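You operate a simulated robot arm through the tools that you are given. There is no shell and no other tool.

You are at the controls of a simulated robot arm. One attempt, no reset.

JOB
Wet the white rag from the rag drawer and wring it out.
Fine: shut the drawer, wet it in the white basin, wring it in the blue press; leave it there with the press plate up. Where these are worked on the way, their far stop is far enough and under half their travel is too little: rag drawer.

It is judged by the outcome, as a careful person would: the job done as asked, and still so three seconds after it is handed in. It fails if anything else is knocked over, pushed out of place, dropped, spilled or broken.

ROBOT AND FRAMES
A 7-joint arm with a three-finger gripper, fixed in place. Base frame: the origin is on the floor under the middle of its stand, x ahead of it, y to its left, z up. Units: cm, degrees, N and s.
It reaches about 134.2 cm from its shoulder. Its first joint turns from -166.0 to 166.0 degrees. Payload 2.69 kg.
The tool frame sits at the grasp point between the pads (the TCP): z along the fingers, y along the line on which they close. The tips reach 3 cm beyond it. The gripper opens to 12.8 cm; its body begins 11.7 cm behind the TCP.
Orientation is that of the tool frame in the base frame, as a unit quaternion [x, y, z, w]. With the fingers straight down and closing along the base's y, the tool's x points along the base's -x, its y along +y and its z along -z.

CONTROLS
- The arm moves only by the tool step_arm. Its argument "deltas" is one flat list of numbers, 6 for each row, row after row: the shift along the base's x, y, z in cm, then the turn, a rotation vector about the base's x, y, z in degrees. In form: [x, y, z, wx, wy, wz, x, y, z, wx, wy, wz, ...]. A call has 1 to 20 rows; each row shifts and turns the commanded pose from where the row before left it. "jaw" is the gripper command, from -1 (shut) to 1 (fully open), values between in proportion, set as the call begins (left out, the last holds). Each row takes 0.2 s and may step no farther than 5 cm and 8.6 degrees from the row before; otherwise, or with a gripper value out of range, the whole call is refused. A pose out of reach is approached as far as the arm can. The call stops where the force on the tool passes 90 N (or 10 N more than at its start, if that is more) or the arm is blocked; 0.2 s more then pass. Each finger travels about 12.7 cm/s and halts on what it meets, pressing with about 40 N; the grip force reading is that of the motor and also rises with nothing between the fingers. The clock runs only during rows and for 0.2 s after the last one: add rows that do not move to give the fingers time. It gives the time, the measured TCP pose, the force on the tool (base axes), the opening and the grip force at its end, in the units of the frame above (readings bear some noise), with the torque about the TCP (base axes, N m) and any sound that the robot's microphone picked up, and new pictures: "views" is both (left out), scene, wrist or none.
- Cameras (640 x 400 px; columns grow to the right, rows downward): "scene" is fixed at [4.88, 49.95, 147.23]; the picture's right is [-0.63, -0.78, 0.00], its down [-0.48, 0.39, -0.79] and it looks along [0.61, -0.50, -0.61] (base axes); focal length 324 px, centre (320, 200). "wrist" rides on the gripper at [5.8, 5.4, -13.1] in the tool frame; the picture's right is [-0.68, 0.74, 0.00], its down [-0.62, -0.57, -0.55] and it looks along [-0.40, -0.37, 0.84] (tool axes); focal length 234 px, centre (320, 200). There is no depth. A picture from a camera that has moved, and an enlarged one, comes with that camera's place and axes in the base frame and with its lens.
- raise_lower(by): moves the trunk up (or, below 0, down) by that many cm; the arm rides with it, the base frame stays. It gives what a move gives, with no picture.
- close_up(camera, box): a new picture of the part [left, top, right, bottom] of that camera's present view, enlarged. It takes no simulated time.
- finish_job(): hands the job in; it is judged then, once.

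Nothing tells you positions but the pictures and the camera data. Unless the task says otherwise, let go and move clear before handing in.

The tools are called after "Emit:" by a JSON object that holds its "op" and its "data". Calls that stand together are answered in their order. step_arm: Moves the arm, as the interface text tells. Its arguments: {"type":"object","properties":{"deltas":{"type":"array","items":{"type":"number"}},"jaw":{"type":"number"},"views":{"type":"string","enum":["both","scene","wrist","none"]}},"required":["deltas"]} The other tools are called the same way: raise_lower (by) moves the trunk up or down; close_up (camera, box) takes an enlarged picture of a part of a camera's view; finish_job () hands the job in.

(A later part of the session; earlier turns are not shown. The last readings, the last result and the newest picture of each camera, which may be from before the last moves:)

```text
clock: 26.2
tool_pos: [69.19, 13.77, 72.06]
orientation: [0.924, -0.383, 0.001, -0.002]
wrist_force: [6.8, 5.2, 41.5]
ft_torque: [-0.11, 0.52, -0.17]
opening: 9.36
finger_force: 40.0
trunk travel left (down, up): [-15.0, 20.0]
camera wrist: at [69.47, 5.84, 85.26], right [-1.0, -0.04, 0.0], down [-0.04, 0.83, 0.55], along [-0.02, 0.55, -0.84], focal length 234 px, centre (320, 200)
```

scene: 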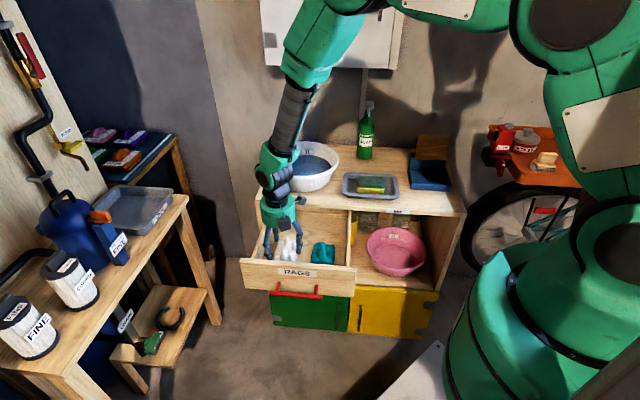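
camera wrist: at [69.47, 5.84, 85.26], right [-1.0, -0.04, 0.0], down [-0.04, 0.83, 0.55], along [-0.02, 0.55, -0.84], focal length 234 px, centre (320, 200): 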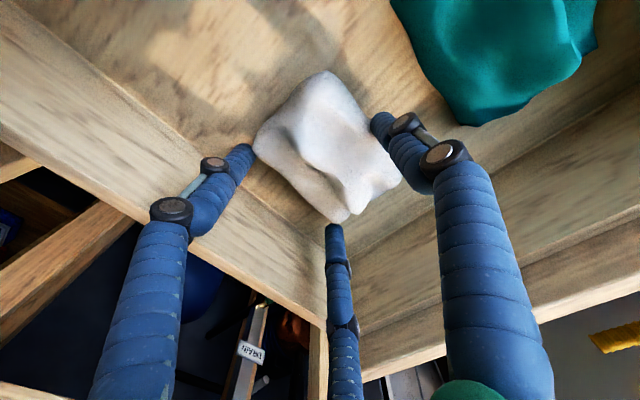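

The fingers stopped at 9.4 cm with 41 N upward, so the tips may be pushing on the floor as they curl. I'll raise slightly and see if they close further on the rag.

Emit:
{"op": "step_arm", "data": {"deltas": [0, 0, 0.5, 0, 0, 0, 0, 0, 0.3, 0, 0, 0, 0, 0, 0, 0, 0, 0, 0, 0, 0, 0, 0, 0]}}

Emit:
{"op": "close_up", "data": {"camera": "wrist", "box": [160, 60, 480, 260]}}

```text
clock: 27.2
tool_pos: [69.12, 13.73, 72.6]
orientation: [0.924, -0.382, 0.0, 0.001]
wrist_force: [-0.6, -0.1, 0.2]
ft_torque: [-0.01, 0.02, 0.02]
opening: 9.34
finger_force: 40.2
trunk travel left (down, up): [-15.0, 20.0]
camera wrist: at [69.34, 5.87, 85.74], right [-1.0, -0.04, 0.0], down [-0.04, 0.84, 0.55], along [-0.02, 0.55, -0.84], focal length 234 px, centre (320, 200)
```

scene: 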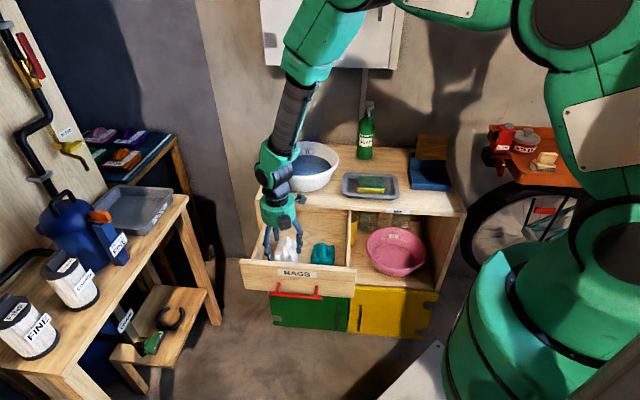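
wrist: 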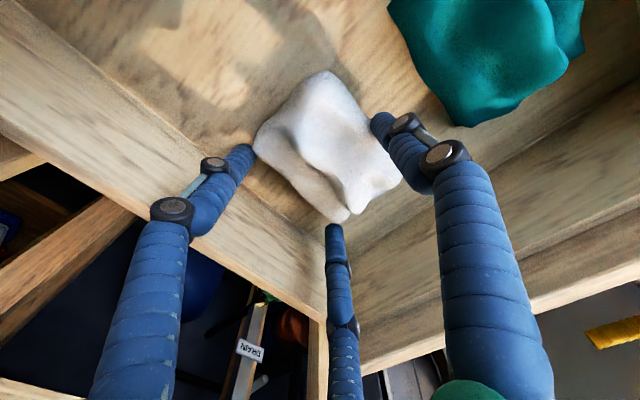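

```text
2.00 times, centred on (320, 160) of wrist
camera zoom: at [69.34, 5.87, 85.74], right [-1.0, -0.04, 0.0], down [-0.04, 0.84, 0.55], along [-0.02, 0.55, -0.84], focal length 468 px, centre (320, 280)
```

zoom: 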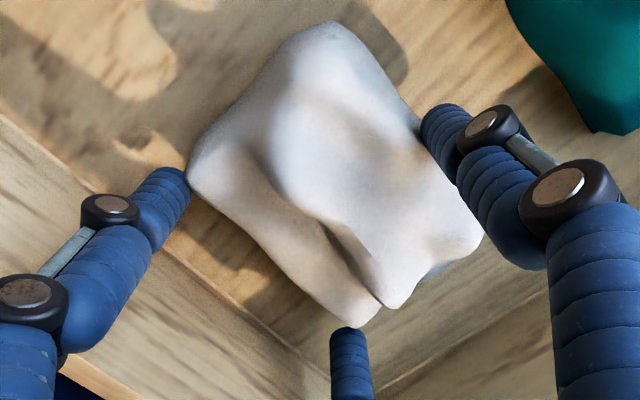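

The rag moved up with the hand (it stayed fixed in the wrist view while the drawer moved), so it's gripped at three points. I'll lift slowly and check that it holds.

Emit:
{"op": "step_arm", "data": {"deltas": [0, 0, 1, 0, 0, 0, 0, 0, 1, 0, 0, 0, 0, 0, 1.5, 0, 0, 0, 0, 0, 1.5, 0, 0, 0, 0, 0, 1.5, 0, 0, 0]}}

```text
clock: 28.4
tool_pos: [69.16, 13.69, 79.22]
orientation: [0.924, -0.383, 0.0, 0.0]
wrist_force: [-0.1, 0.6, -0.8]
ft_torque: [0.02, 0.0, 0.0]
opening: 9.34
finger_force: 39.5
trunk travel left (down, up): [-15.0, 20.0]
camera wrist: at [69.51, 5.79, 92.34], right [-1.0, -0.04, 0.0], down [-0.04, 0.84, 0.55], along [-0.02, 0.55, -0.84], focal length 234 px, centre (320, 200)
```

scene: 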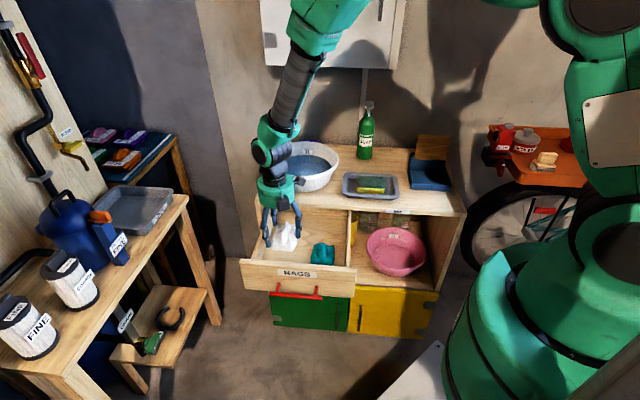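
wrist: 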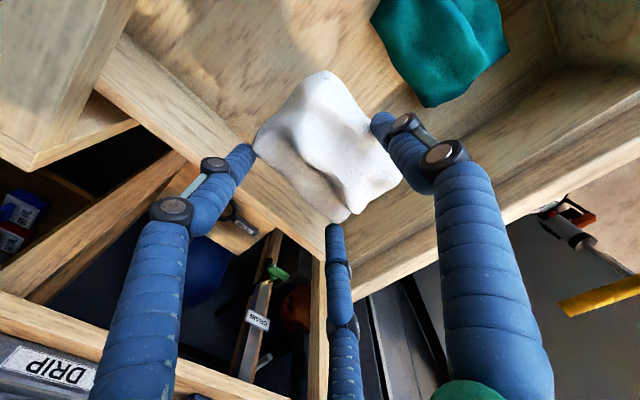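

The rag is firmly in the hand. I'll raise it well above the basin rim and carry it over toward the basin, then verify the centring.

Emit:
{"op": "step_arm", "data": {"deltas": [0, 0, 3, 0, 0, 0, 0, 0, 3.5, 0, 0, 0, 0, 0, 3.5, 0, 0, 0, 0, 0, 3.5, 0, 0, 0, 0, 0, 3.5, 0, 0, 0, 0, 0, 3, 0, 0, 0, 0, 0, 2, 0, 0, 0]}}

Emit:
{"op": "step_arm", "data": {"deltas": [1.5, -2, 0, 0, 0, 0, 2, -2.7, 0, 0, 0, 0, 2, -2.7, 0, 0, 0, 0, 2, -2.7, 0, 0, 0, 0, 2, -2.7, 0, 0, 0, 0, 2, -2.7, 0, 0, 0, 0, 2, -2.7, 0, 0, 0, 0, 2, -2.7, 0, 0, 0, 0]}}

Emit:
{"op": "close_up", "data": {"camera": "scene", "box": [220, 80, 420, 205]}}

```text
clock: 30.0
tool_pos: [69.34, 13.74, 101.27]
orientation: [0.924, -0.382, 0.0, 0.001]
wrist_force: [-0.3, -0.3, -0.4]
ft_torque: [-0.02, -0.01, -0.02]
opening: 9.32
finger_force: 39.6
trunk travel left (down, up): [-15.0, 20.0]
camera wrist: at [69.62, 5.87, 114.39], right [-1.0, -0.04, 0.0], down [-0.04, 0.84, 0.55], along [-0.02, 0.55, -0.84], focal length 234 px, centre (320, 200)
```

scene: 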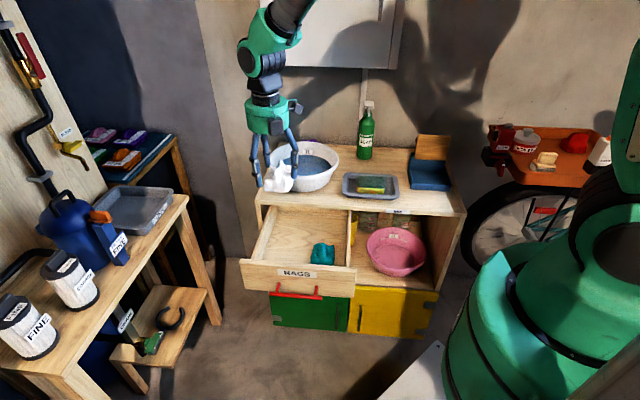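
wrist: 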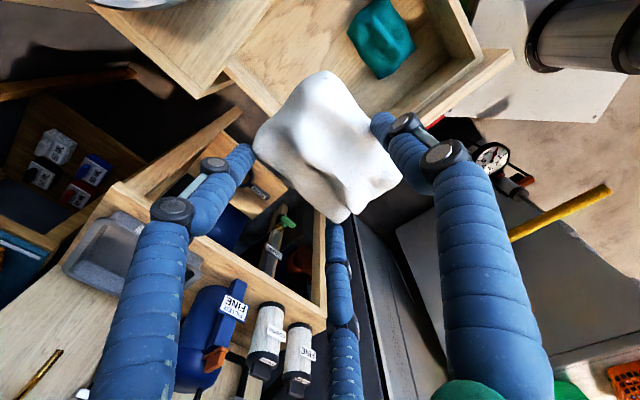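

```text
clock: 31.8
tool_pos: [84.4, -7.06, 100.95]
orientation: [0.924, -0.383, 0.0, 0.0]
wrist_force: [0.1, -0.2, -0.1]
ft_torque: [-0.01, -0.03, 0.01]
opening: 9.34
finger_force: 39.7
trunk travel left (down, up): [-15.0, 20.0]
camera wrist: at [84.86, -15.04, 114.15], right [-1.0, -0.04, 0.0], down [-0.04, 0.84, 0.55], along [-0.02, 0.55, -0.84], focal length 234 px, centre (320, 200)
```

scene: 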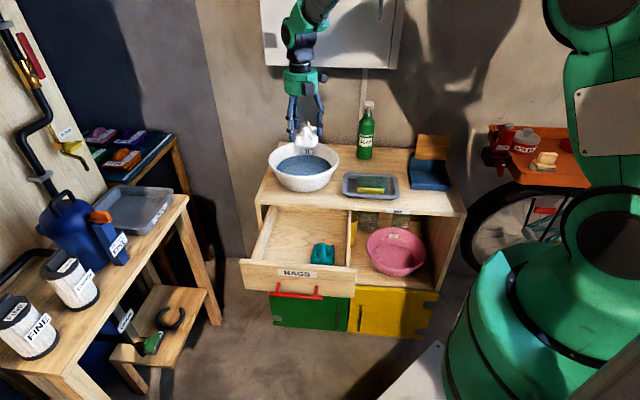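
wrist: 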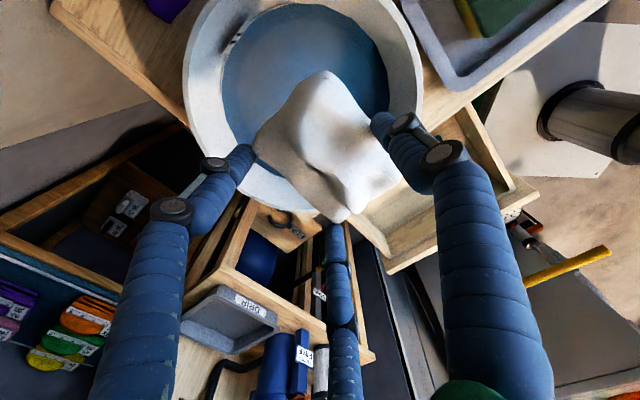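

```text
3.20 times, centred on (320, 142) of scene
camera zoom: at [4.88, 49.95, 147.23], right [-0.63, -0.78, 0.0], down [-0.48, 0.39, -0.79], along [0.61, -0.5, -0.61], focal length 1036 px, centre (320, 384)
```

zoom: 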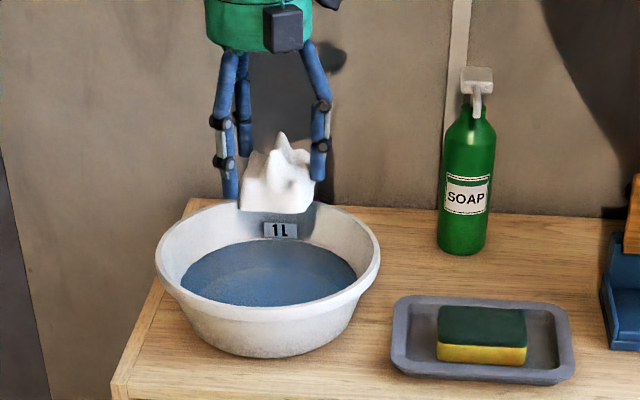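

The hand is over the basin. The basin centre comes out at about (86.4, -8.2), rim z≈88, and water at z≈85.4. I'll shift 2 cm to centre, then lower slowly, stopping first just above the water to check.

Emit:
{"op": "step_arm", "data": {"deltas": [1, -0.55, 0, 0, 0, 0, 1, -0.55, 0, 0, 0, 0, 0, 0, -2, 0, 0, 0, 0, 0, -2.5, 0, 0, 0, 0, 0, -2.5, 0, 0, 0, 0, 0, -2, 0, 0, 0]}}

Emit:
{"op": "close_up", "data": {"camera": "scene", "box": [240, 80, 400, 205]}}

```text
clock: 33.2
tool_pos: [86.65, -8.17, 92.14]
orientation: [0.924, -0.383, 0.0, 0.001]
wrist_force: [-0.1, -0.2, -1.1]
ft_torque: [0.0, -0.05, -0.01]
opening: 9.31
finger_force: 40.1
trunk travel left (down, up): [-15.0, 20.0]
camera wrist: at [86.99, -16.17, 105.26], right [-1.0, -0.04, 0.0], down [-0.04, 0.84, 0.55], along [-0.02, 0.55, -0.84], focal length 234 px, centre (320, 200)
```

scene: 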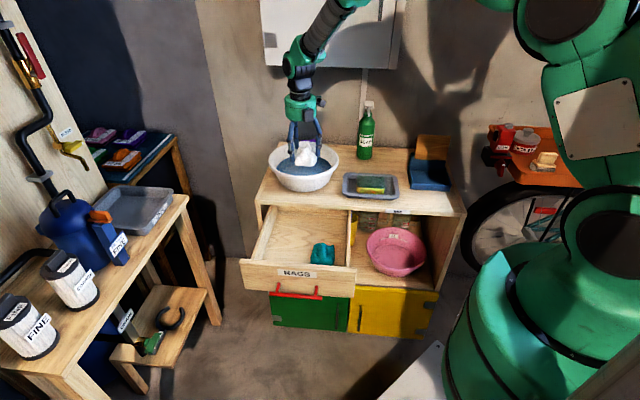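
wrist: 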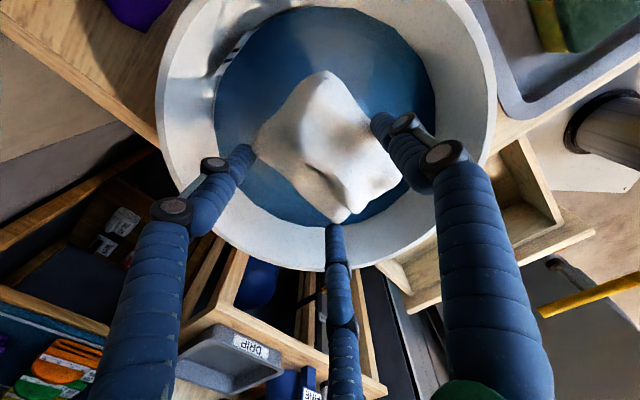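

```text
3.20 times, centred on (320, 142) of scene
camera zoom: at [4.88, 49.95, 147.23], right [-0.63, -0.78, 0.0], down [-0.48, 0.39, -0.79], along [0.61, -0.5, -0.61], focal length 1036 px, centre (320, 384)
```

zoom: 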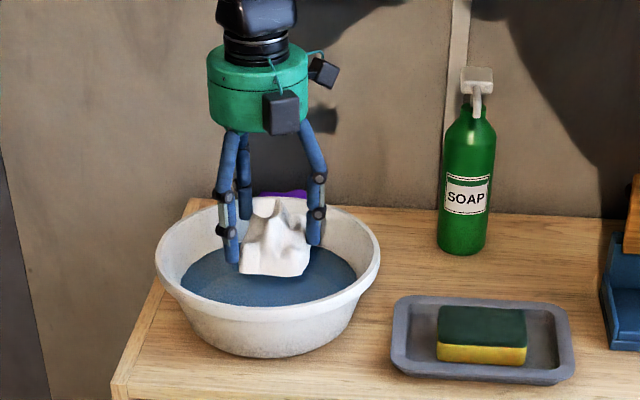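

The hand is centred over the basin to within about 0.7 cm. I'll nudge +0.6 in y and lower gently into the water.

Emit:
{"op": "step_arm", "data": {"deltas": [-0.1, 0.5, -0.8, 0, 0, 0, 0, 0, -0.9, 0, 0, 0, 0, 0, -0.9, 0, 0, 0, 0, 0, -0.9, 0, 0, 0, 0, 0, -0.8, 0, 0, 0, 0, 0, -0.8, 0, 0, 0, 0, 0, -0.6, 0, 0, 0]}}

Emit:
{"op": "close_up", "data": {"camera": "scene", "box": [240, 80, 400, 205]}}

```text
clock: 34.8
tool_pos: [86.62, -7.68, 86.46]
orientation: [0.924, -0.383, 0.0, 0.001]
wrist_force: [-1.1, 0.9, -0.2]
ft_torque: [0.01, -0.01, 0.0]
opening: 9.35
finger_force: 40.1
trunk travel left (down, up): [-15.0, 20.0]
camera wrist: at [86.91, -15.64, 99.54], right [-1.0, -0.04, 0.0], down [-0.04, 0.84, 0.55], along [-0.02, 0.55, -0.84], focal length 234 px, centre (320, 200)
```

scene: 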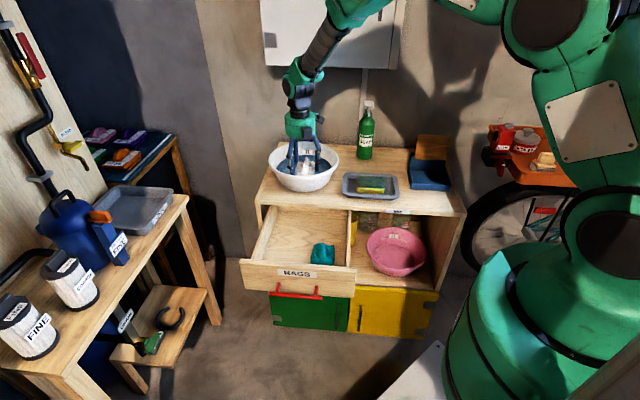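
wrist: 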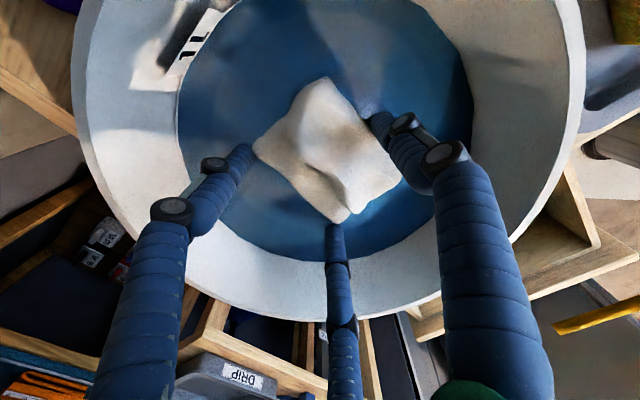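

```text
3.20 times, centred on (320, 142) of scene
camera zoom: at [4.88, 49.95, 147.23], right [-0.63, -0.78, 0.0], down [-0.48, 0.39, -0.79], along [0.61, -0.5, -0.61], focal length 1036 px, centre (320, 384)
```

zoom: 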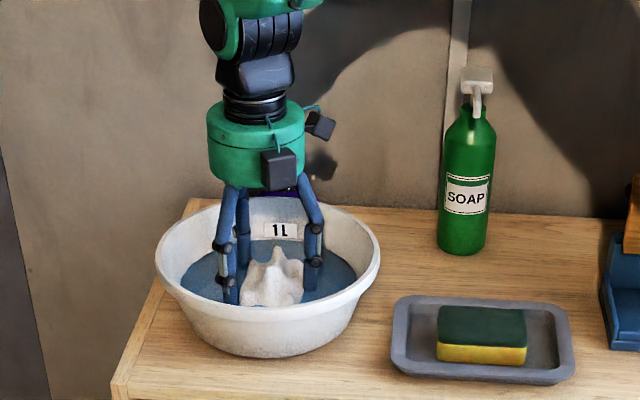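

The rag is entering the water. I'll lower another centimetre while watching for floor contact, then let it soak.

Emit:
{"op": "step_arm", "data": {"deltas": [0, 0, -0.5, 0, 0, 0, 0, 0, -0.4, 0, 0, 0, 0, 0, 0, 0, 0, 0], "views": "none"}}

Emit:
{"op": "step_arm", "data": {"deltas": [0, 0, -0.4, 0, 0, 0, 0, 0, 0, 0, 0, 0], "views": "none"}}

```text
clock: 35.6
tool_pos: [86.59, -7.77, 85.52]
orientation: [0.924, -0.382, 0.0, 0.0]
wrist_force: [-0.7, -0.5, 0.1]
ft_torque: [0.01, 0.01, -0.02]
opening: 9.34
finger_force: 40.5
trunk travel left (down, up): [-15.0, 20.0]
```

```text
clock: 36.2
tool_pos: [86.45, -7.7, 85.16]
orientation: [0.924, -0.383, 0.0, 0.0]
wrist_force: [0.0, 0.2, -0.5]
ft_torque: [0.02, -0.01, -0.03]
opening: 9.34
finger_force: 39.9
trunk travel left (down, up): [-15.0, 20.0]
```

Emit:
{"op": "step_arm", "data": {"deltas": [0, 0, -0.4, 0, 0, 0, 0, 0, 0, 0, 0, 0, 0, 0, 0, 0, 0, 0, 0, 0, 0, 0, 0, 0, 0, 0, 0, 0, 0, 0, 0, 0, 0, 0, 0, 0, 0, 0, 0, 0, 0, 0, 0, 0, 0, 0, 0, 0, 0, 0, 0, 0, 0, 0, 0, 0, 0, 0, 0, 0]}}

Emit:
{"op": "close_up", "data": {"camera": "scene", "box": [240, 80, 400, 205]}}

```text
clock: 38.4
tool_pos: [86.35, -7.79, 84.7]
orientation: [0.924, -0.383, 0.0, 0.0]
wrist_force: [-0.4, -0.5, -0.9]
ft_torque: [0.02, -0.03, -0.03]
opening: 9.32
finger_force: 40.1
trunk travel left (down, up): [-15.0, 20.0]
camera wrist: at [86.75, -15.71, 97.94], right [-1.0, -0.04, 0.0], down [-0.04, 0.84, 0.55], along [-0.02, 0.55, -0.84], focal length 234 px, centre (320, 200)
```

scene: 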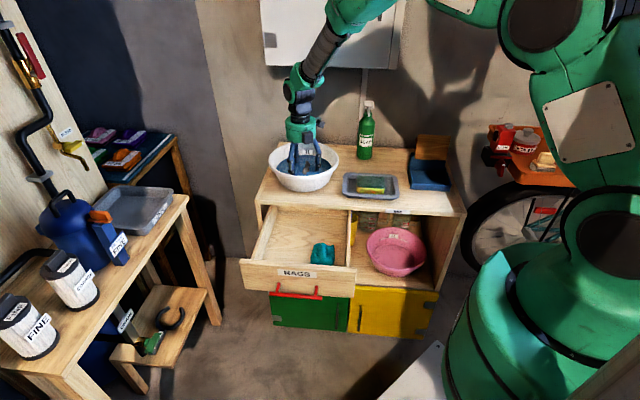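
wrist: 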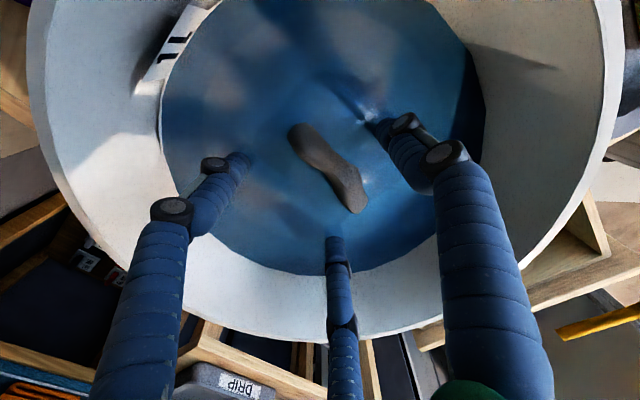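

```text
3.20 times, centred on (320, 142) of scene
camera zoom: at [4.88, 49.95, 147.23], right [-0.63, -0.78, 0.0], down [-0.48, 0.39, -0.79], along [0.61, -0.5, -0.61], focal length 1036 px, centre (320, 384)
```

zoom: 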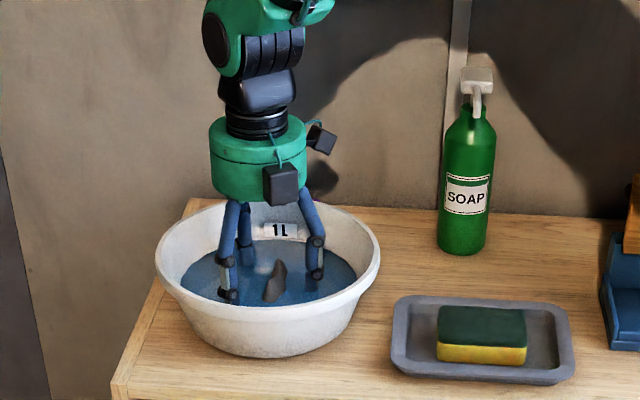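

The rag has darkened and is almost entirely under water, so it's soaked. I'll raise it slowly just above the water and let it drip over the basin.

Emit:
{"op": "step_arm", "data": {"deltas": [0, 0, 0, 0, 0, 0, 0, 0, 0, 0, 0, 0, 0, 0, 0.7, 0, 0, 0, 0, 0, 0.7, 0, 0, 0, 0, 0, 0.7, 0, 0, 0, 0, 0, 0.7, 0, 0, 0, 0, 0, 0.8, 0, 0, 0, 0, 0, 0.8, 0, 0, 0, 0, 0, 0.8, 0, 0, 0, 0, 0, 0.8, 0, 0, 0, 0, 0, 0, 0, 0, 0, 0, 0, 0, 0, 0, 0, 0, 0, 0, 0, 0, 0, 0, 0, 0, 0, 0, 0]}}

Emit:
{"op": "close_up", "data": {"camera": "scene", "box": [240, 80, 400, 205]}}

```text
clock: 41.4
tool_pos: [86.43, -7.65, 90.66]
orientation: [0.924, -0.383, 0.0, 0.0]
wrist_force: [-0.1, 0.0, -1.0]
ft_torque: [0.01, -0.04, 0.01]
opening: 9.36
finger_force: 39.7
trunk travel left (down, up): [-15.0, 20.0]
camera wrist: at [86.85, -15.57, 103.94], right [-1.0, -0.04, 0.0], down [-0.04, 0.84, 0.55], along [-0.02, 0.55, -0.84], focal length 234 px, centre (320, 200)
```

scene: 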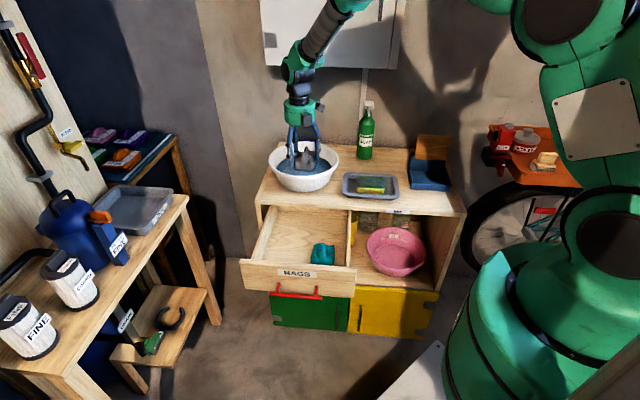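
wrist: 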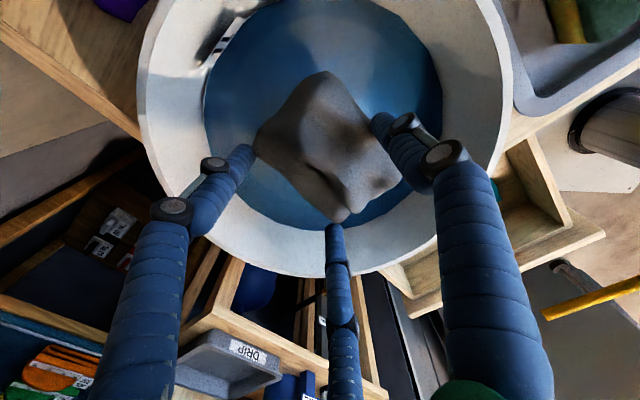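

```text
3.20 times, centred on (320, 142) of scene
camera zoom: at [4.88, 49.95, 147.23], right [-0.63, -0.78, 0.0], down [-0.48, 0.39, -0.79], along [0.61, -0.5, -0.61], focal length 1036 px, centre (320, 384)
```

zoom: 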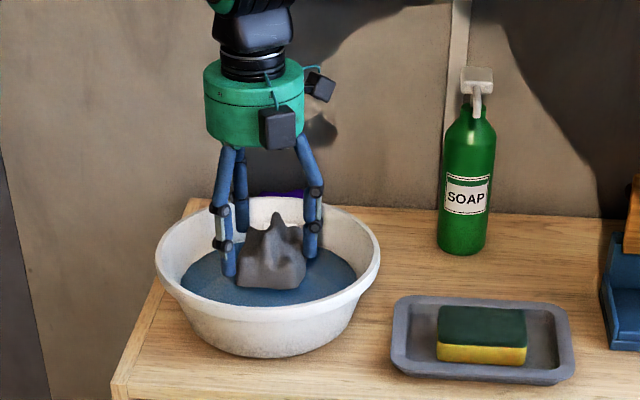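

The rag is grey all over and hanging clear of the water. I'll hold it for four seconds to drip, then raise it.

Emit:
{"op": "step_arm", "data": {"deltas": [0, 0, 0, 0, 0, 0, 0, 0, 0, 0, 0, 0, 0, 0, 0, 0, 0, 0, 0, 0, 0, 0, 0, 0, 0, 0, 0, 0, 0, 0, 0, 0, 0, 0, 0, 0, 0, 0, 0, 0, 0, 0, 0, 0, 0, 0, 0, 0, 0, 0, 0, 0, 0, 0, 0, 0, 0, 0, 0, 0, 0, 0, 0, 0, 0, 0, 0, 0, 0, 0, 0, 0, 0, 0, 0, 0, 0, 0, 0, 0, 0, 0, 0, 0, 0, 0, 0, 0, 0, 0, 0, 0, 0, 0, 0, 0, 0, 0, 0, 0, 0, 0, 0, 0, 0, 0, 0, 0, 0, 0, 0, 0, 0, 0, 0, 0, 0, 0, 0, 0], "views": "wrist"}}

Emit:
{"op": "close_up", "data": {"camera": "scene", "box": [330, 100, 490, 225]}}

```text
clock: 45.6
tool_pos: [86.5, -7.5, 90.75]
orientation: [0.924, -0.383, 0.0, 0.0]
wrist_force: [-0.4, -0.7, -0.3]
ft_torque: [0.01, -0.03, 0.03]
opening: 9.32
finger_force: 39.9
trunk travel left (down, up): [-15.0, 20.0]
camera wrist: at [86.85, -15.56, 103.94], right [-1.0, -0.04, 0.0], down [-0.04, 0.84, 0.55], along [-0.02, 0.55, -0.84], focal length 234 px, centre (320, 200)
```

wrist: 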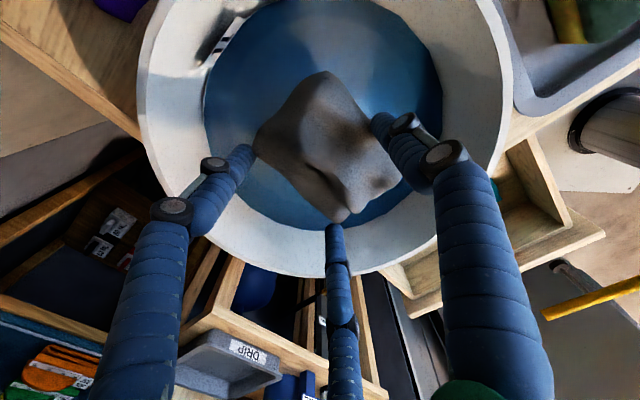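

```text
3.20 times, centred on (410, 162) of scene
camera zoom: at [4.88, 49.95, 147.23], right [-0.63, -0.78, 0.0], down [-0.48, 0.39, -0.79], along [0.61, -0.5, -0.61], focal length 1036 px, centre (32, 320)
```

zoom: 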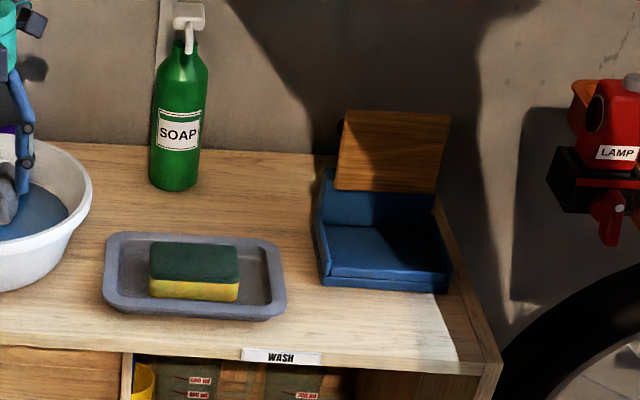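

The press is a blue tray about 14 cm wide near (55,-41), with the plate standing at its back. I'll lift the rag high, then carry it along the front side, clear of the soap bottle. On the way I'll yaw back 90° so the thumb faces the cabinet front, which suits the tray.

Emit:
{"op": "step_arm", "data": {"deltas": [0, 0, 2.5, 0, 0, 0, 0, 0, 3.5, 0, 0, 0, 0, 0, 3.5, 0, 0, 0, 0, 0, 3.5, 0, 0, 0, 0, 0, 3.5, 0, 0, 0, 0, 0, 3.5, 0, 0, 0, 0, 0, 3.3, 0, 0, 0]}}

Emit:
{"op": "step_arm", "data": {"deltas": [-2, 2, 0, 0, 0, 0, -2.5, 2.5, 0, 0, 0, 0, -1.6, -3.2, 0, 0, 0, -8.2, -1.6, -3.2, 0, 0, 0, -8.2, -1.6, -3.2, 0, 0, 0, -8.2, -1.6, -3.2, 0, 0, 0, -8.2, -1.6, -3.2, 0, 0, 0, -8.2, -1.6, -3.2, 0, 0, 0, -8.2, -1.6, -3.2, 0, 0, 0, -8.2, -1.6, -3.2, 0, 0, 0, -8.2, -1.6, -3.2, 0, 0, 0, -8.2, -1.6, -3.2, 0, 0, 0, -8.2, -1.6, -3.2, 0, 0, 0, -8.0]}}

Emit:
{"op": "close_up", "data": {"camera": "wrist", "box": [160, 0, 480, 200]}}

```text
clock: 47.2
tool_pos: [86.46, -7.88, 113.94]
orientation: [0.924, -0.382, 0.001, 0.0]
wrist_force: [-0.1, -0.5, -0.7]
ft_torque: [0.02, 0.03, 0.02]
opening: 9.32
finger_force: 40.3
trunk travel left (down, up): [-15.0, 20.0]
camera wrist: at [86.81, -15.78, 127.13], right [-1.0, -0.04, 0.0], down [-0.04, 0.84, 0.55], along [-0.02, 0.55, -0.84], focal length 234 px, centre (320, 200)
```

scene: 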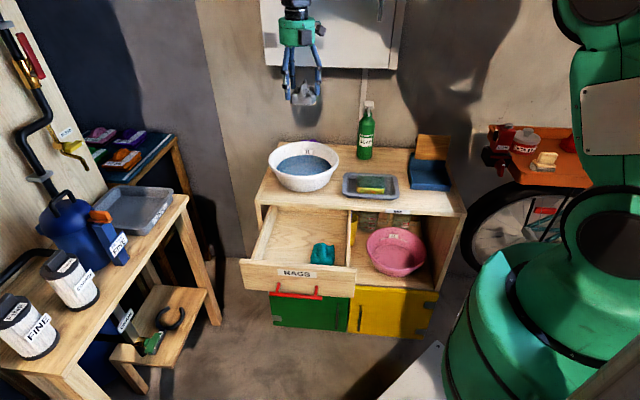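
wrist: 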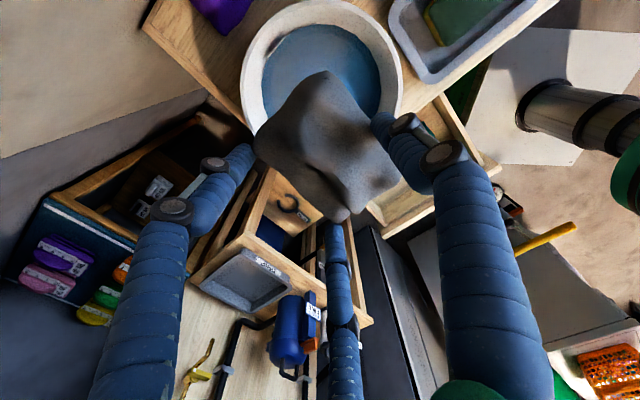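

```text
clock: 50.0
tool_pos: [64.18, -38.91, 114.04]
orientation: [-0.382, 0.924, 0.0, -0.001]
wrist_force: [1.4, -0.1, 0.0]
ft_torque: [0.0, 0.01, 0.02]
opening: 9.33
finger_force: 39.6
trunk travel left (down, up): [-15.0, 20.0]
camera wrist: at [56.25, -39.23, 127.11], right [-0.04, 1.0, 0.0], down [0.84, 0.03, 0.55], along [0.55, 0.02, -0.84], focal length 234 px, centre (320, 200)
```

scene: 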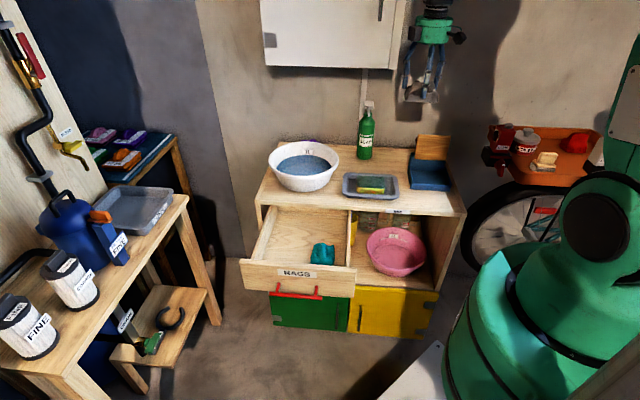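
wrist: 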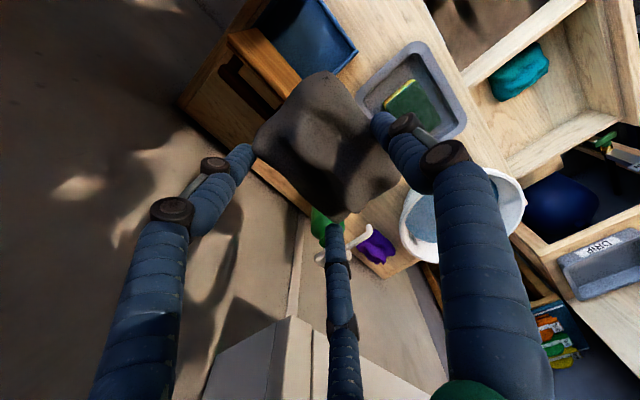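

```text
2.00 times, centred on (320, 100) of wrist
camera zoom: at [56.25, -39.23, 127.11], right [-0.04, 1.0, 0.0], down [0.84, 0.03, 0.55], along [0.55, 0.02, -0.84], focal length 468 px, centre (320, 400)
```

zoom: 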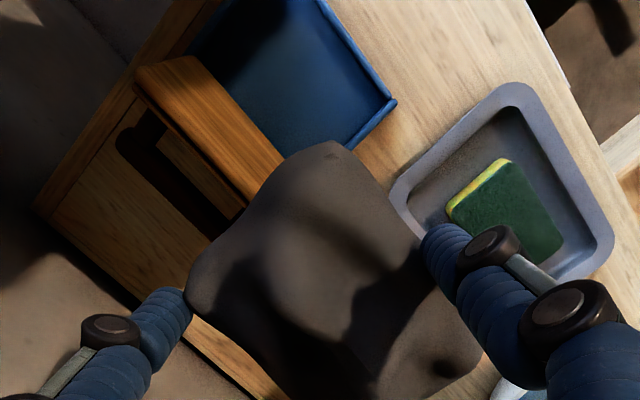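

The press is partly hidden by the rag in this view. There is a dark handle behind the plate. I'll shift sideways to get an unobstructed view of the press.

Emit:
{"op": "step_arm", "data": {"deltas": [-1.8, 3.5, 0, 0, 0, 0, -1.8, 3.5, 0, 0, 0, 0, -1.8, 3.5, 0, 0, 0, 0, -1.8, 3.5, 0, 0, 0, 0], "views": "wrist"}}

Emit:
{"op": "close_up", "data": {"camera": "wrist", "box": [120, 0, 320, 160]}}

```text
clock: 51.0
tool_pos: [57.22, -24.23, 114.07]
orientation: [-0.384, 0.924, 0.0, 0.0]
wrist_force: [0.1, -1.6, -1.2]
ft_torque: [0.04, 0.03, 0.0]
opening: 9.34
finger_force: 40.1
trunk travel left (down, up): [-15.0, 20.0]
camera wrist: at [49.2, -24.62, 127.28], right [-0.04, 1.0, 0.0], down [0.84, 0.04, 0.55], along [0.55, 0.02, -0.84], focal length 234 px, centre (320, 200)
```

wrist: 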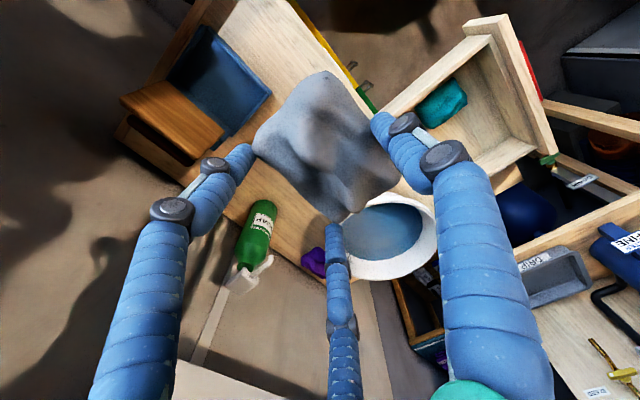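

```text
2.50 times, centred on (220, 80) of wrist
camera zoom: at [49.2, -24.62, 127.28], right [-0.04, 1.0, 0.0], down [0.84, 0.04, 0.55], along [0.55, 0.02, -0.84], focal length 585 px, centre (570, 500)
```

zoom: 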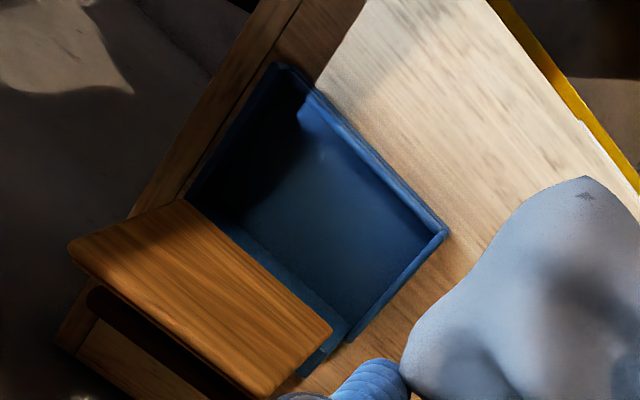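

Now I can see the press properly: the tray centre is about (55.8,-41.7), and the plate leans back with its lower edge just inside the back wall. I'll zoom more from the fixed camera to judge wall heights.

Emit:
{"op": "close_up", "data": {"camera": "scene", "box": [400, 125, 464, 165]}}

Emit:
{"op": "close_up", "data": {"camera": "scene", "box": [400, 155, 464, 195]}}

Emit:
{"op": "close_up", "data": {"camera": "wrist", "box": [110, 10, 290, 170]}}

```text
10.00 times, centred on (432, 145) of scene
camera zoom: at [4.88, 49.95, 147.23], right [-0.63, -0.78, 0.0], down [-0.48, 0.39, -0.79], along [0.61, -0.5, -0.61], focal length 3239 px, centre (-800, 750)
```

zoom: 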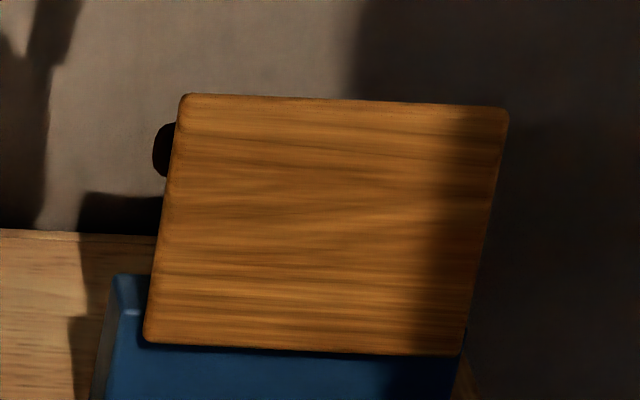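

```text
10.00 times, centred on (432, 175) of scene
camera zoom: at [4.88, 49.95, 147.23], right [-0.63, -0.78, 0.0], down [-0.48, 0.39, -0.79], along [0.61, -0.5, -0.61], focal length 3239 px, centre (-800, 450)
```

zoom: 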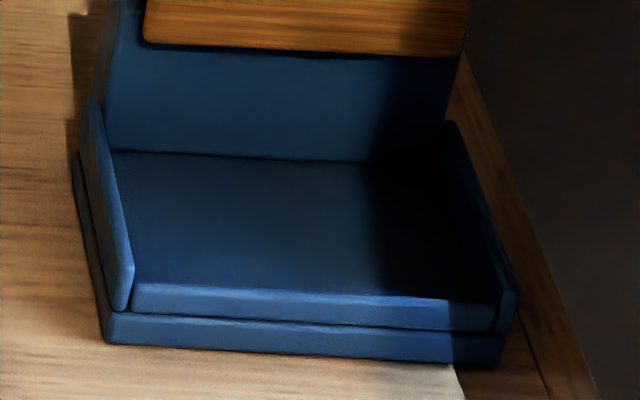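

```text
2.50 times, centred on (200, 90) of wrist
camera zoom: at [49.2, -24.62, 127.28], right [-0.04, 1.0, 0.0], down [0.84, 0.04, 0.55], along [0.55, 0.02, -0.84], focal length 585 px, centre (620, 475)
```

zoom: 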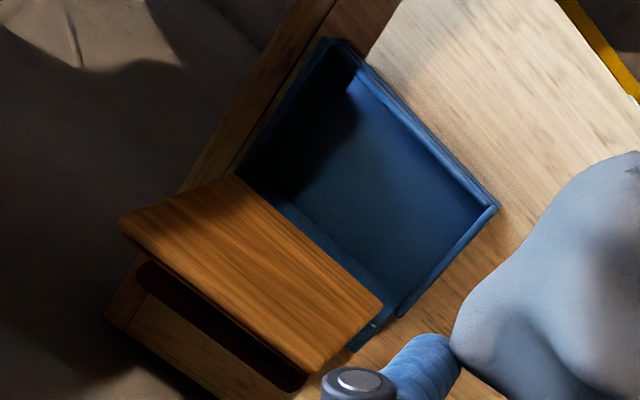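

The tray has no front lip, low side walls (about 1.2 cm), and a tall back wall with the plate leaning back. I'll place the rag toward the tray's open front so the rear fingers clear the wall and plate. I'm moving over it at height first, then part-way down.

Emit:
{"op": "step_arm", "data": {"deltas": [-0.5, -3.4, 0, 0, 0, 0, -0.5, -3.4, 0, 0, 0, 0, -0.4, -3.4, 0, 0, 0, 0, -0.3, -3.4, 0, 0, 0, 0, -0.3, -3.3, 0, 0, 0, 0, 0, 0, -3, 0, 0, 0, 0, 0, -3.5, 0, 0, 0, 0, 0, -3.5, 0, 0, 0, 0, 0, -3, 0, 0, 0]}}

Emit:
{"op": "close_up", "data": {"camera": "scene", "box": [370, 70, 490, 205]}}

Emit:
{"op": "close_up", "data": {"camera": "wrist", "box": [140, 0, 480, 240]}}

```text
clock: 53.0
tool_pos: [55.41, -41.05, 101.16]
orientation: [-0.382, 0.924, 0.0, 0.0]
wrist_force: [-0.2, -0.5, 0.2]
ft_torque: [-0.02, 0.0, -0.01]
opening: 9.35
finger_force: 40.2
trunk travel left (down, up): [-15.0, 20.0]
camera wrist: at [47.48, -41.42, 114.34], right [-0.04, 1.0, 0.0], down [0.83, 0.04, 0.55], along [0.55, 0.02, -0.84], focal length 234 px, centre (320, 200)
```

scene: 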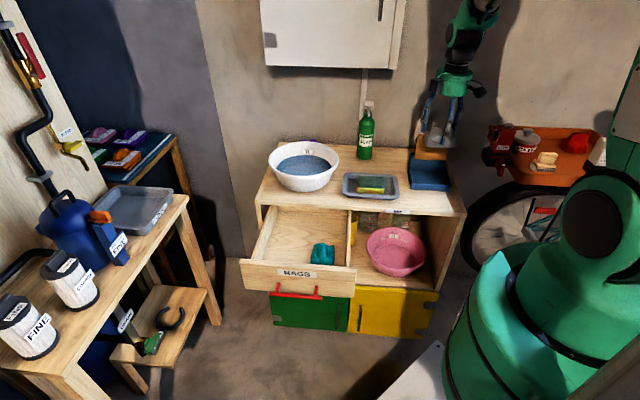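
wrist: 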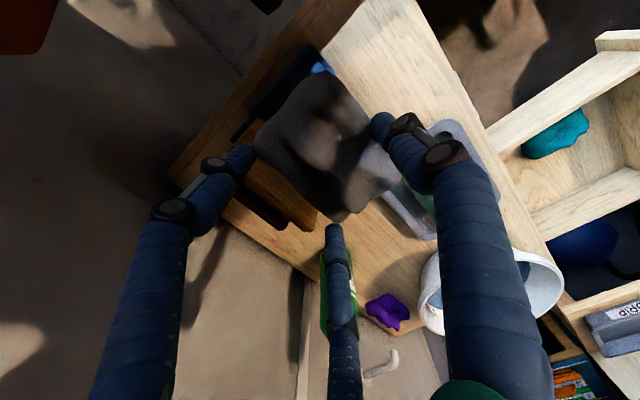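

```text
2.96 times, centred on (430, 138) of scene
camera zoom: at [4.88, 49.95, 147.23], right [-0.63, -0.78, 0.0], down [-0.48, 0.39, -0.79], along [0.61, -0.5, -0.61], focal length 960 px, centre (-6, 385)
```

zoom: 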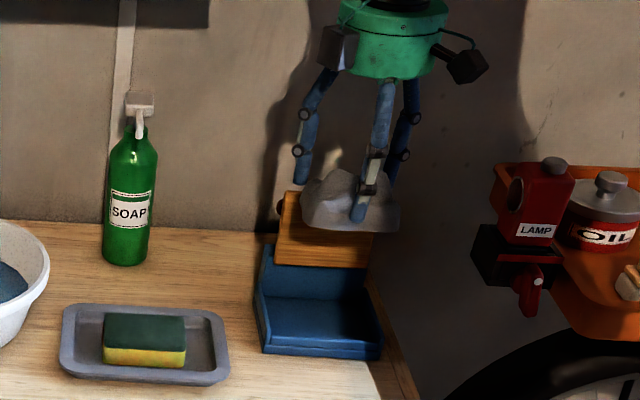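

```text
1.67 times, centred on (310, 120) of wrist
camera zoom: at [47.48, -41.42, 114.34], right [-0.04, 1.0, 0.0], down [0.83, 0.04, 0.55], along [0.55, 0.02, -0.84], focal length 390 px, centre (337, 333)
```

zoom: 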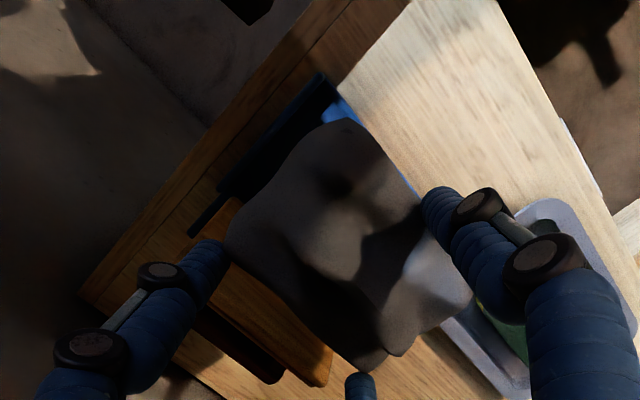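

The rag lines up over the tray horizontally. I'll go down another 5 cm and check clearance to the plate.

Emit:
{"op": "step_arm", "data": {"deltas": [0, 0, -1.5, 0, 0, 0, 0, 0, -1.5, 0, 0, 0, 0, 0, -1.5, 0, 0, 0, 0, 0, -1.5, 0, 0, 0, 0, 0, 0, 0, 0, 0]}}

Emit:
{"op": "close_up", "data": {"camera": "scene", "box": [380, 85, 480, 205]}}

Emit:
{"op": "close_up", "data": {"camera": "wrist", "box": [140, 0, 480, 240]}}

```text
clock: 54.2
tool_pos: [55.26, -41.15, 95.11]
orientation: [-0.383, 0.924, 0.0, 0.0]
wrist_force: [-1.1, 0.4, -0.2]
ft_torque: [-0.01, 0.05, 0.01]
opening: 9.32
finger_force: 40.0
trunk travel left (down, up): [-15.0, 20.0]
camera wrist: at [47.29, -41.61, 108.4], right [-0.04, 1.0, 0.0], down [0.84, 0.04, 0.55], along [0.55, 0.02, -0.84], focal length 234 px, centre (320, 200)
```

scene: 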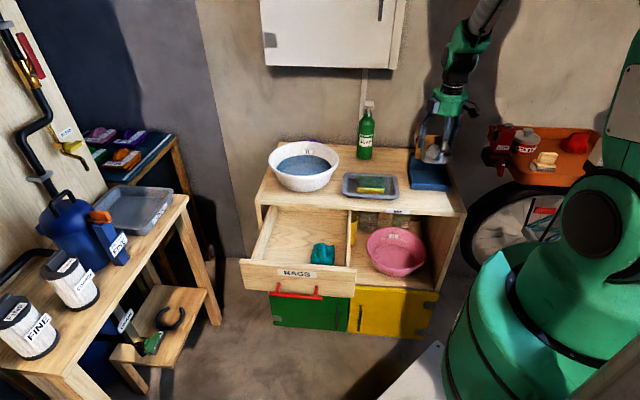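
wrist: 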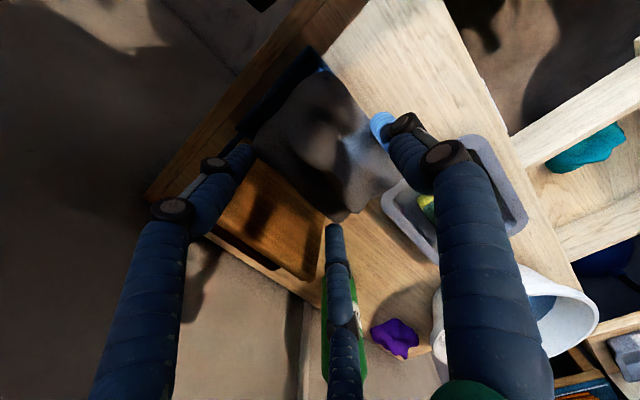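

```text
3.33 times, centred on (430, 145) of scene
camera zoom: at [4.88, 49.95, 147.23], right [-0.63, -0.78, 0.0], down [-0.48, 0.39, -0.79], along [0.61, -0.5, -0.61], focal length 1080 px, centre (-47, 383)
```

zoom: 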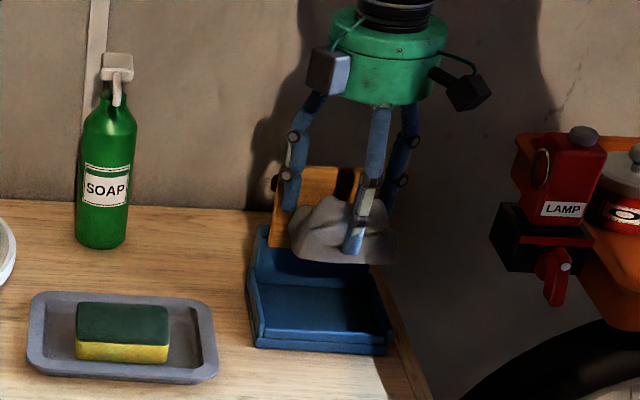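

```text
1.67 times, centred on (310, 120) of wrist
camera zoom: at [47.29, -41.61, 108.4], right [-0.04, 1.0, 0.0], down [0.84, 0.04, 0.55], along [0.55, 0.02, -0.84], focal length 390 px, centre (337, 333)
```

zoom: 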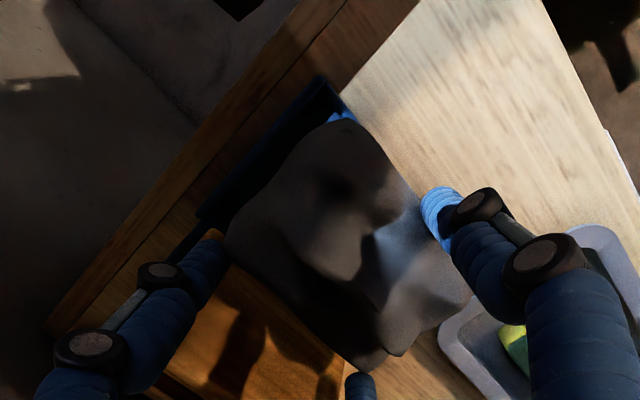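

Alignment looks right in both views and there's no contact force. I'm lowering slowly toward the tray floor.

Emit:
{"op": "step_arm", "data": {"deltas": [0, 0, -1, 0, 0, 0, 0, 0, -1, 0, 0, 0, 0, 0, -1, 0, 0, 0, 0, 0, -1, 0, 0, 0, 0, 0, 0, 0, 0, 0]}}

Emit:
{"op": "close_up", "data": {"camera": "scene", "box": [390, 105, 470, 205]}}

```text
clock: 55.4
tool_pos: [55.16, -41.3, 91.14]
orientation: [-0.383, 0.924, 0.0, 0.0]
wrist_force: [-0.1, 0.1, -1.1]
ft_torque: [0.01, -0.01, -0.02]
opening: 9.34
finger_force: 40.1
trunk travel left (down, up): [-15.0, 20.0]
camera wrist: at [47.31, -41.63, 104.29], right [-0.04, 1.0, 0.0], down [0.84, 0.04, 0.55], along [0.55, 0.02, -0.84], focal length 234 px, centre (320, 200)
```

scene: 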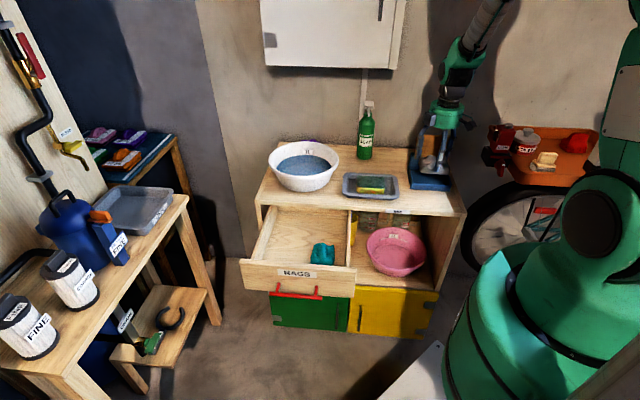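
wrist: 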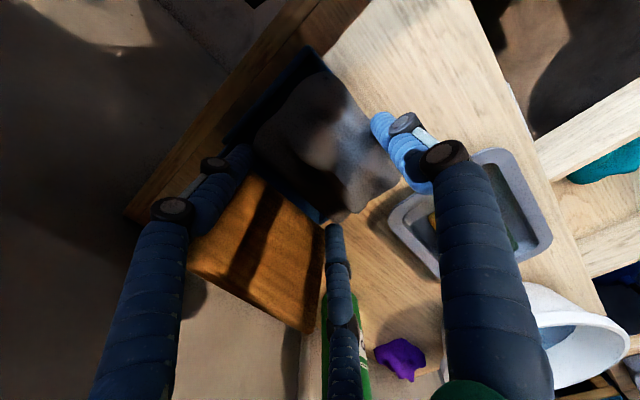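

```text
4.00 times, centred on (430, 155) of scene
camera zoom: at [4.88, 49.95, 147.23], right [-0.63, -0.78, 0.0], down [-0.48, 0.39, -0.79], along [0.61, -0.5, -0.61], focal length 1295 px, centre (-120, 380)
```

zoom: 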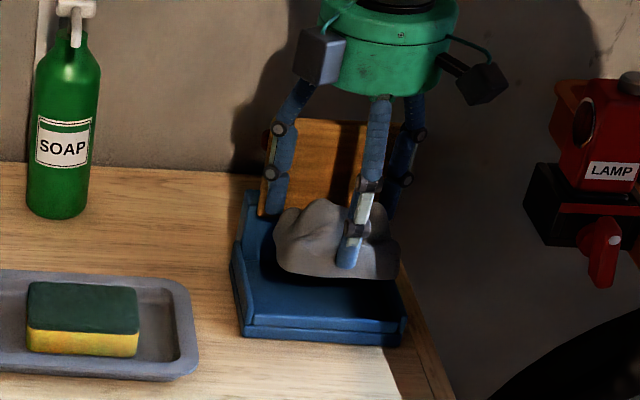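

Emit:
{"op": "step_arm", "data": {"deltas": [0.2, -0.2, -0.8, 0, 0, 0, 0.2, -0.2, -0.8, 0, 0, 0, 0, 0, -0.6, 0, 0, 0, 0, 0, 0, 0, 0, 0]}}

Emit:
{"op": "close_up", "data": {"camera": "scene", "box": [390, 105, 470, 205]}}

Emit:
{"op": "close_up", "data": {"camera": "wrist", "box": [140, 20, 480, 240]}}

```text
clock: 56.4
tool_pos: [55.44, -41.73, 88.85]
orientation: [-0.383, 0.924, 0.0, 0.0]
wrist_force: [-7.9, 7.7, 1.8]
ft_torque: [0.06, 0.03, -0.05]
opening: 9.35
finger_force: 40.2
trunk travel left (down, up): [-15.0, 20.0]
camera wrist: at [47.55, -42.07, 102.05], right [-0.04, 1.0, 0.0], down [0.84, 0.04, 0.55], along [0.55, 0.02, -0.84], focal length 234 px, centre (320, 200)
```

scene: 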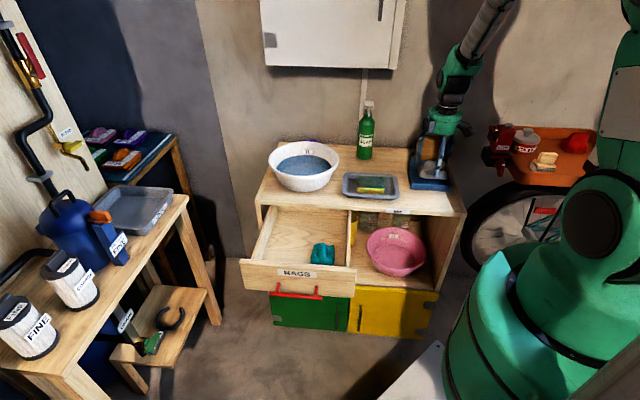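
wrist: 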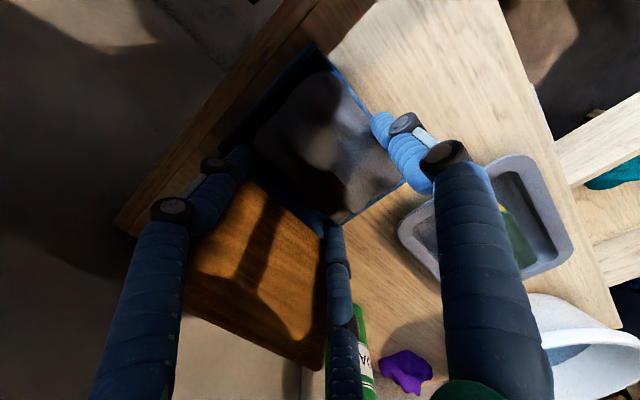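

```text
4.00 times, centred on (430, 155) of scene
camera zoom: at [4.88, 49.95, 147.23], right [-0.63, -0.78, 0.0], down [-0.48, 0.39, -0.79], along [0.61, -0.5, -0.61], focal length 1295 px, centre (-120, 380)
```

zoom: 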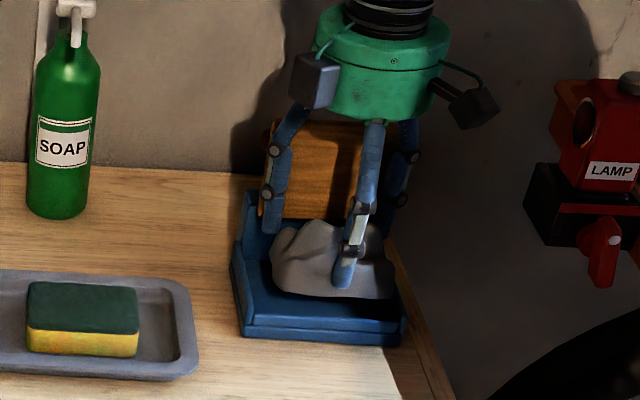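

```text
1.82 times, centred on (310, 130) of wrist
camera zoom: at [47.55, -42.07, 102.05], right [-0.04, 1.0, 0.0], down [0.84, 0.04, 0.55], along [0.55, 0.02, -0.84], focal length 426 px, centre (338, 327)
```

zoom: 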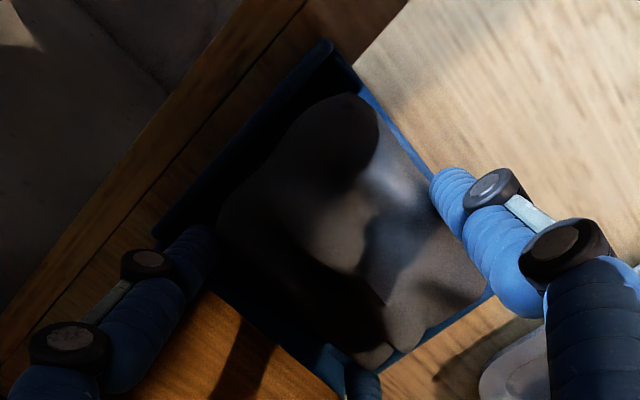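

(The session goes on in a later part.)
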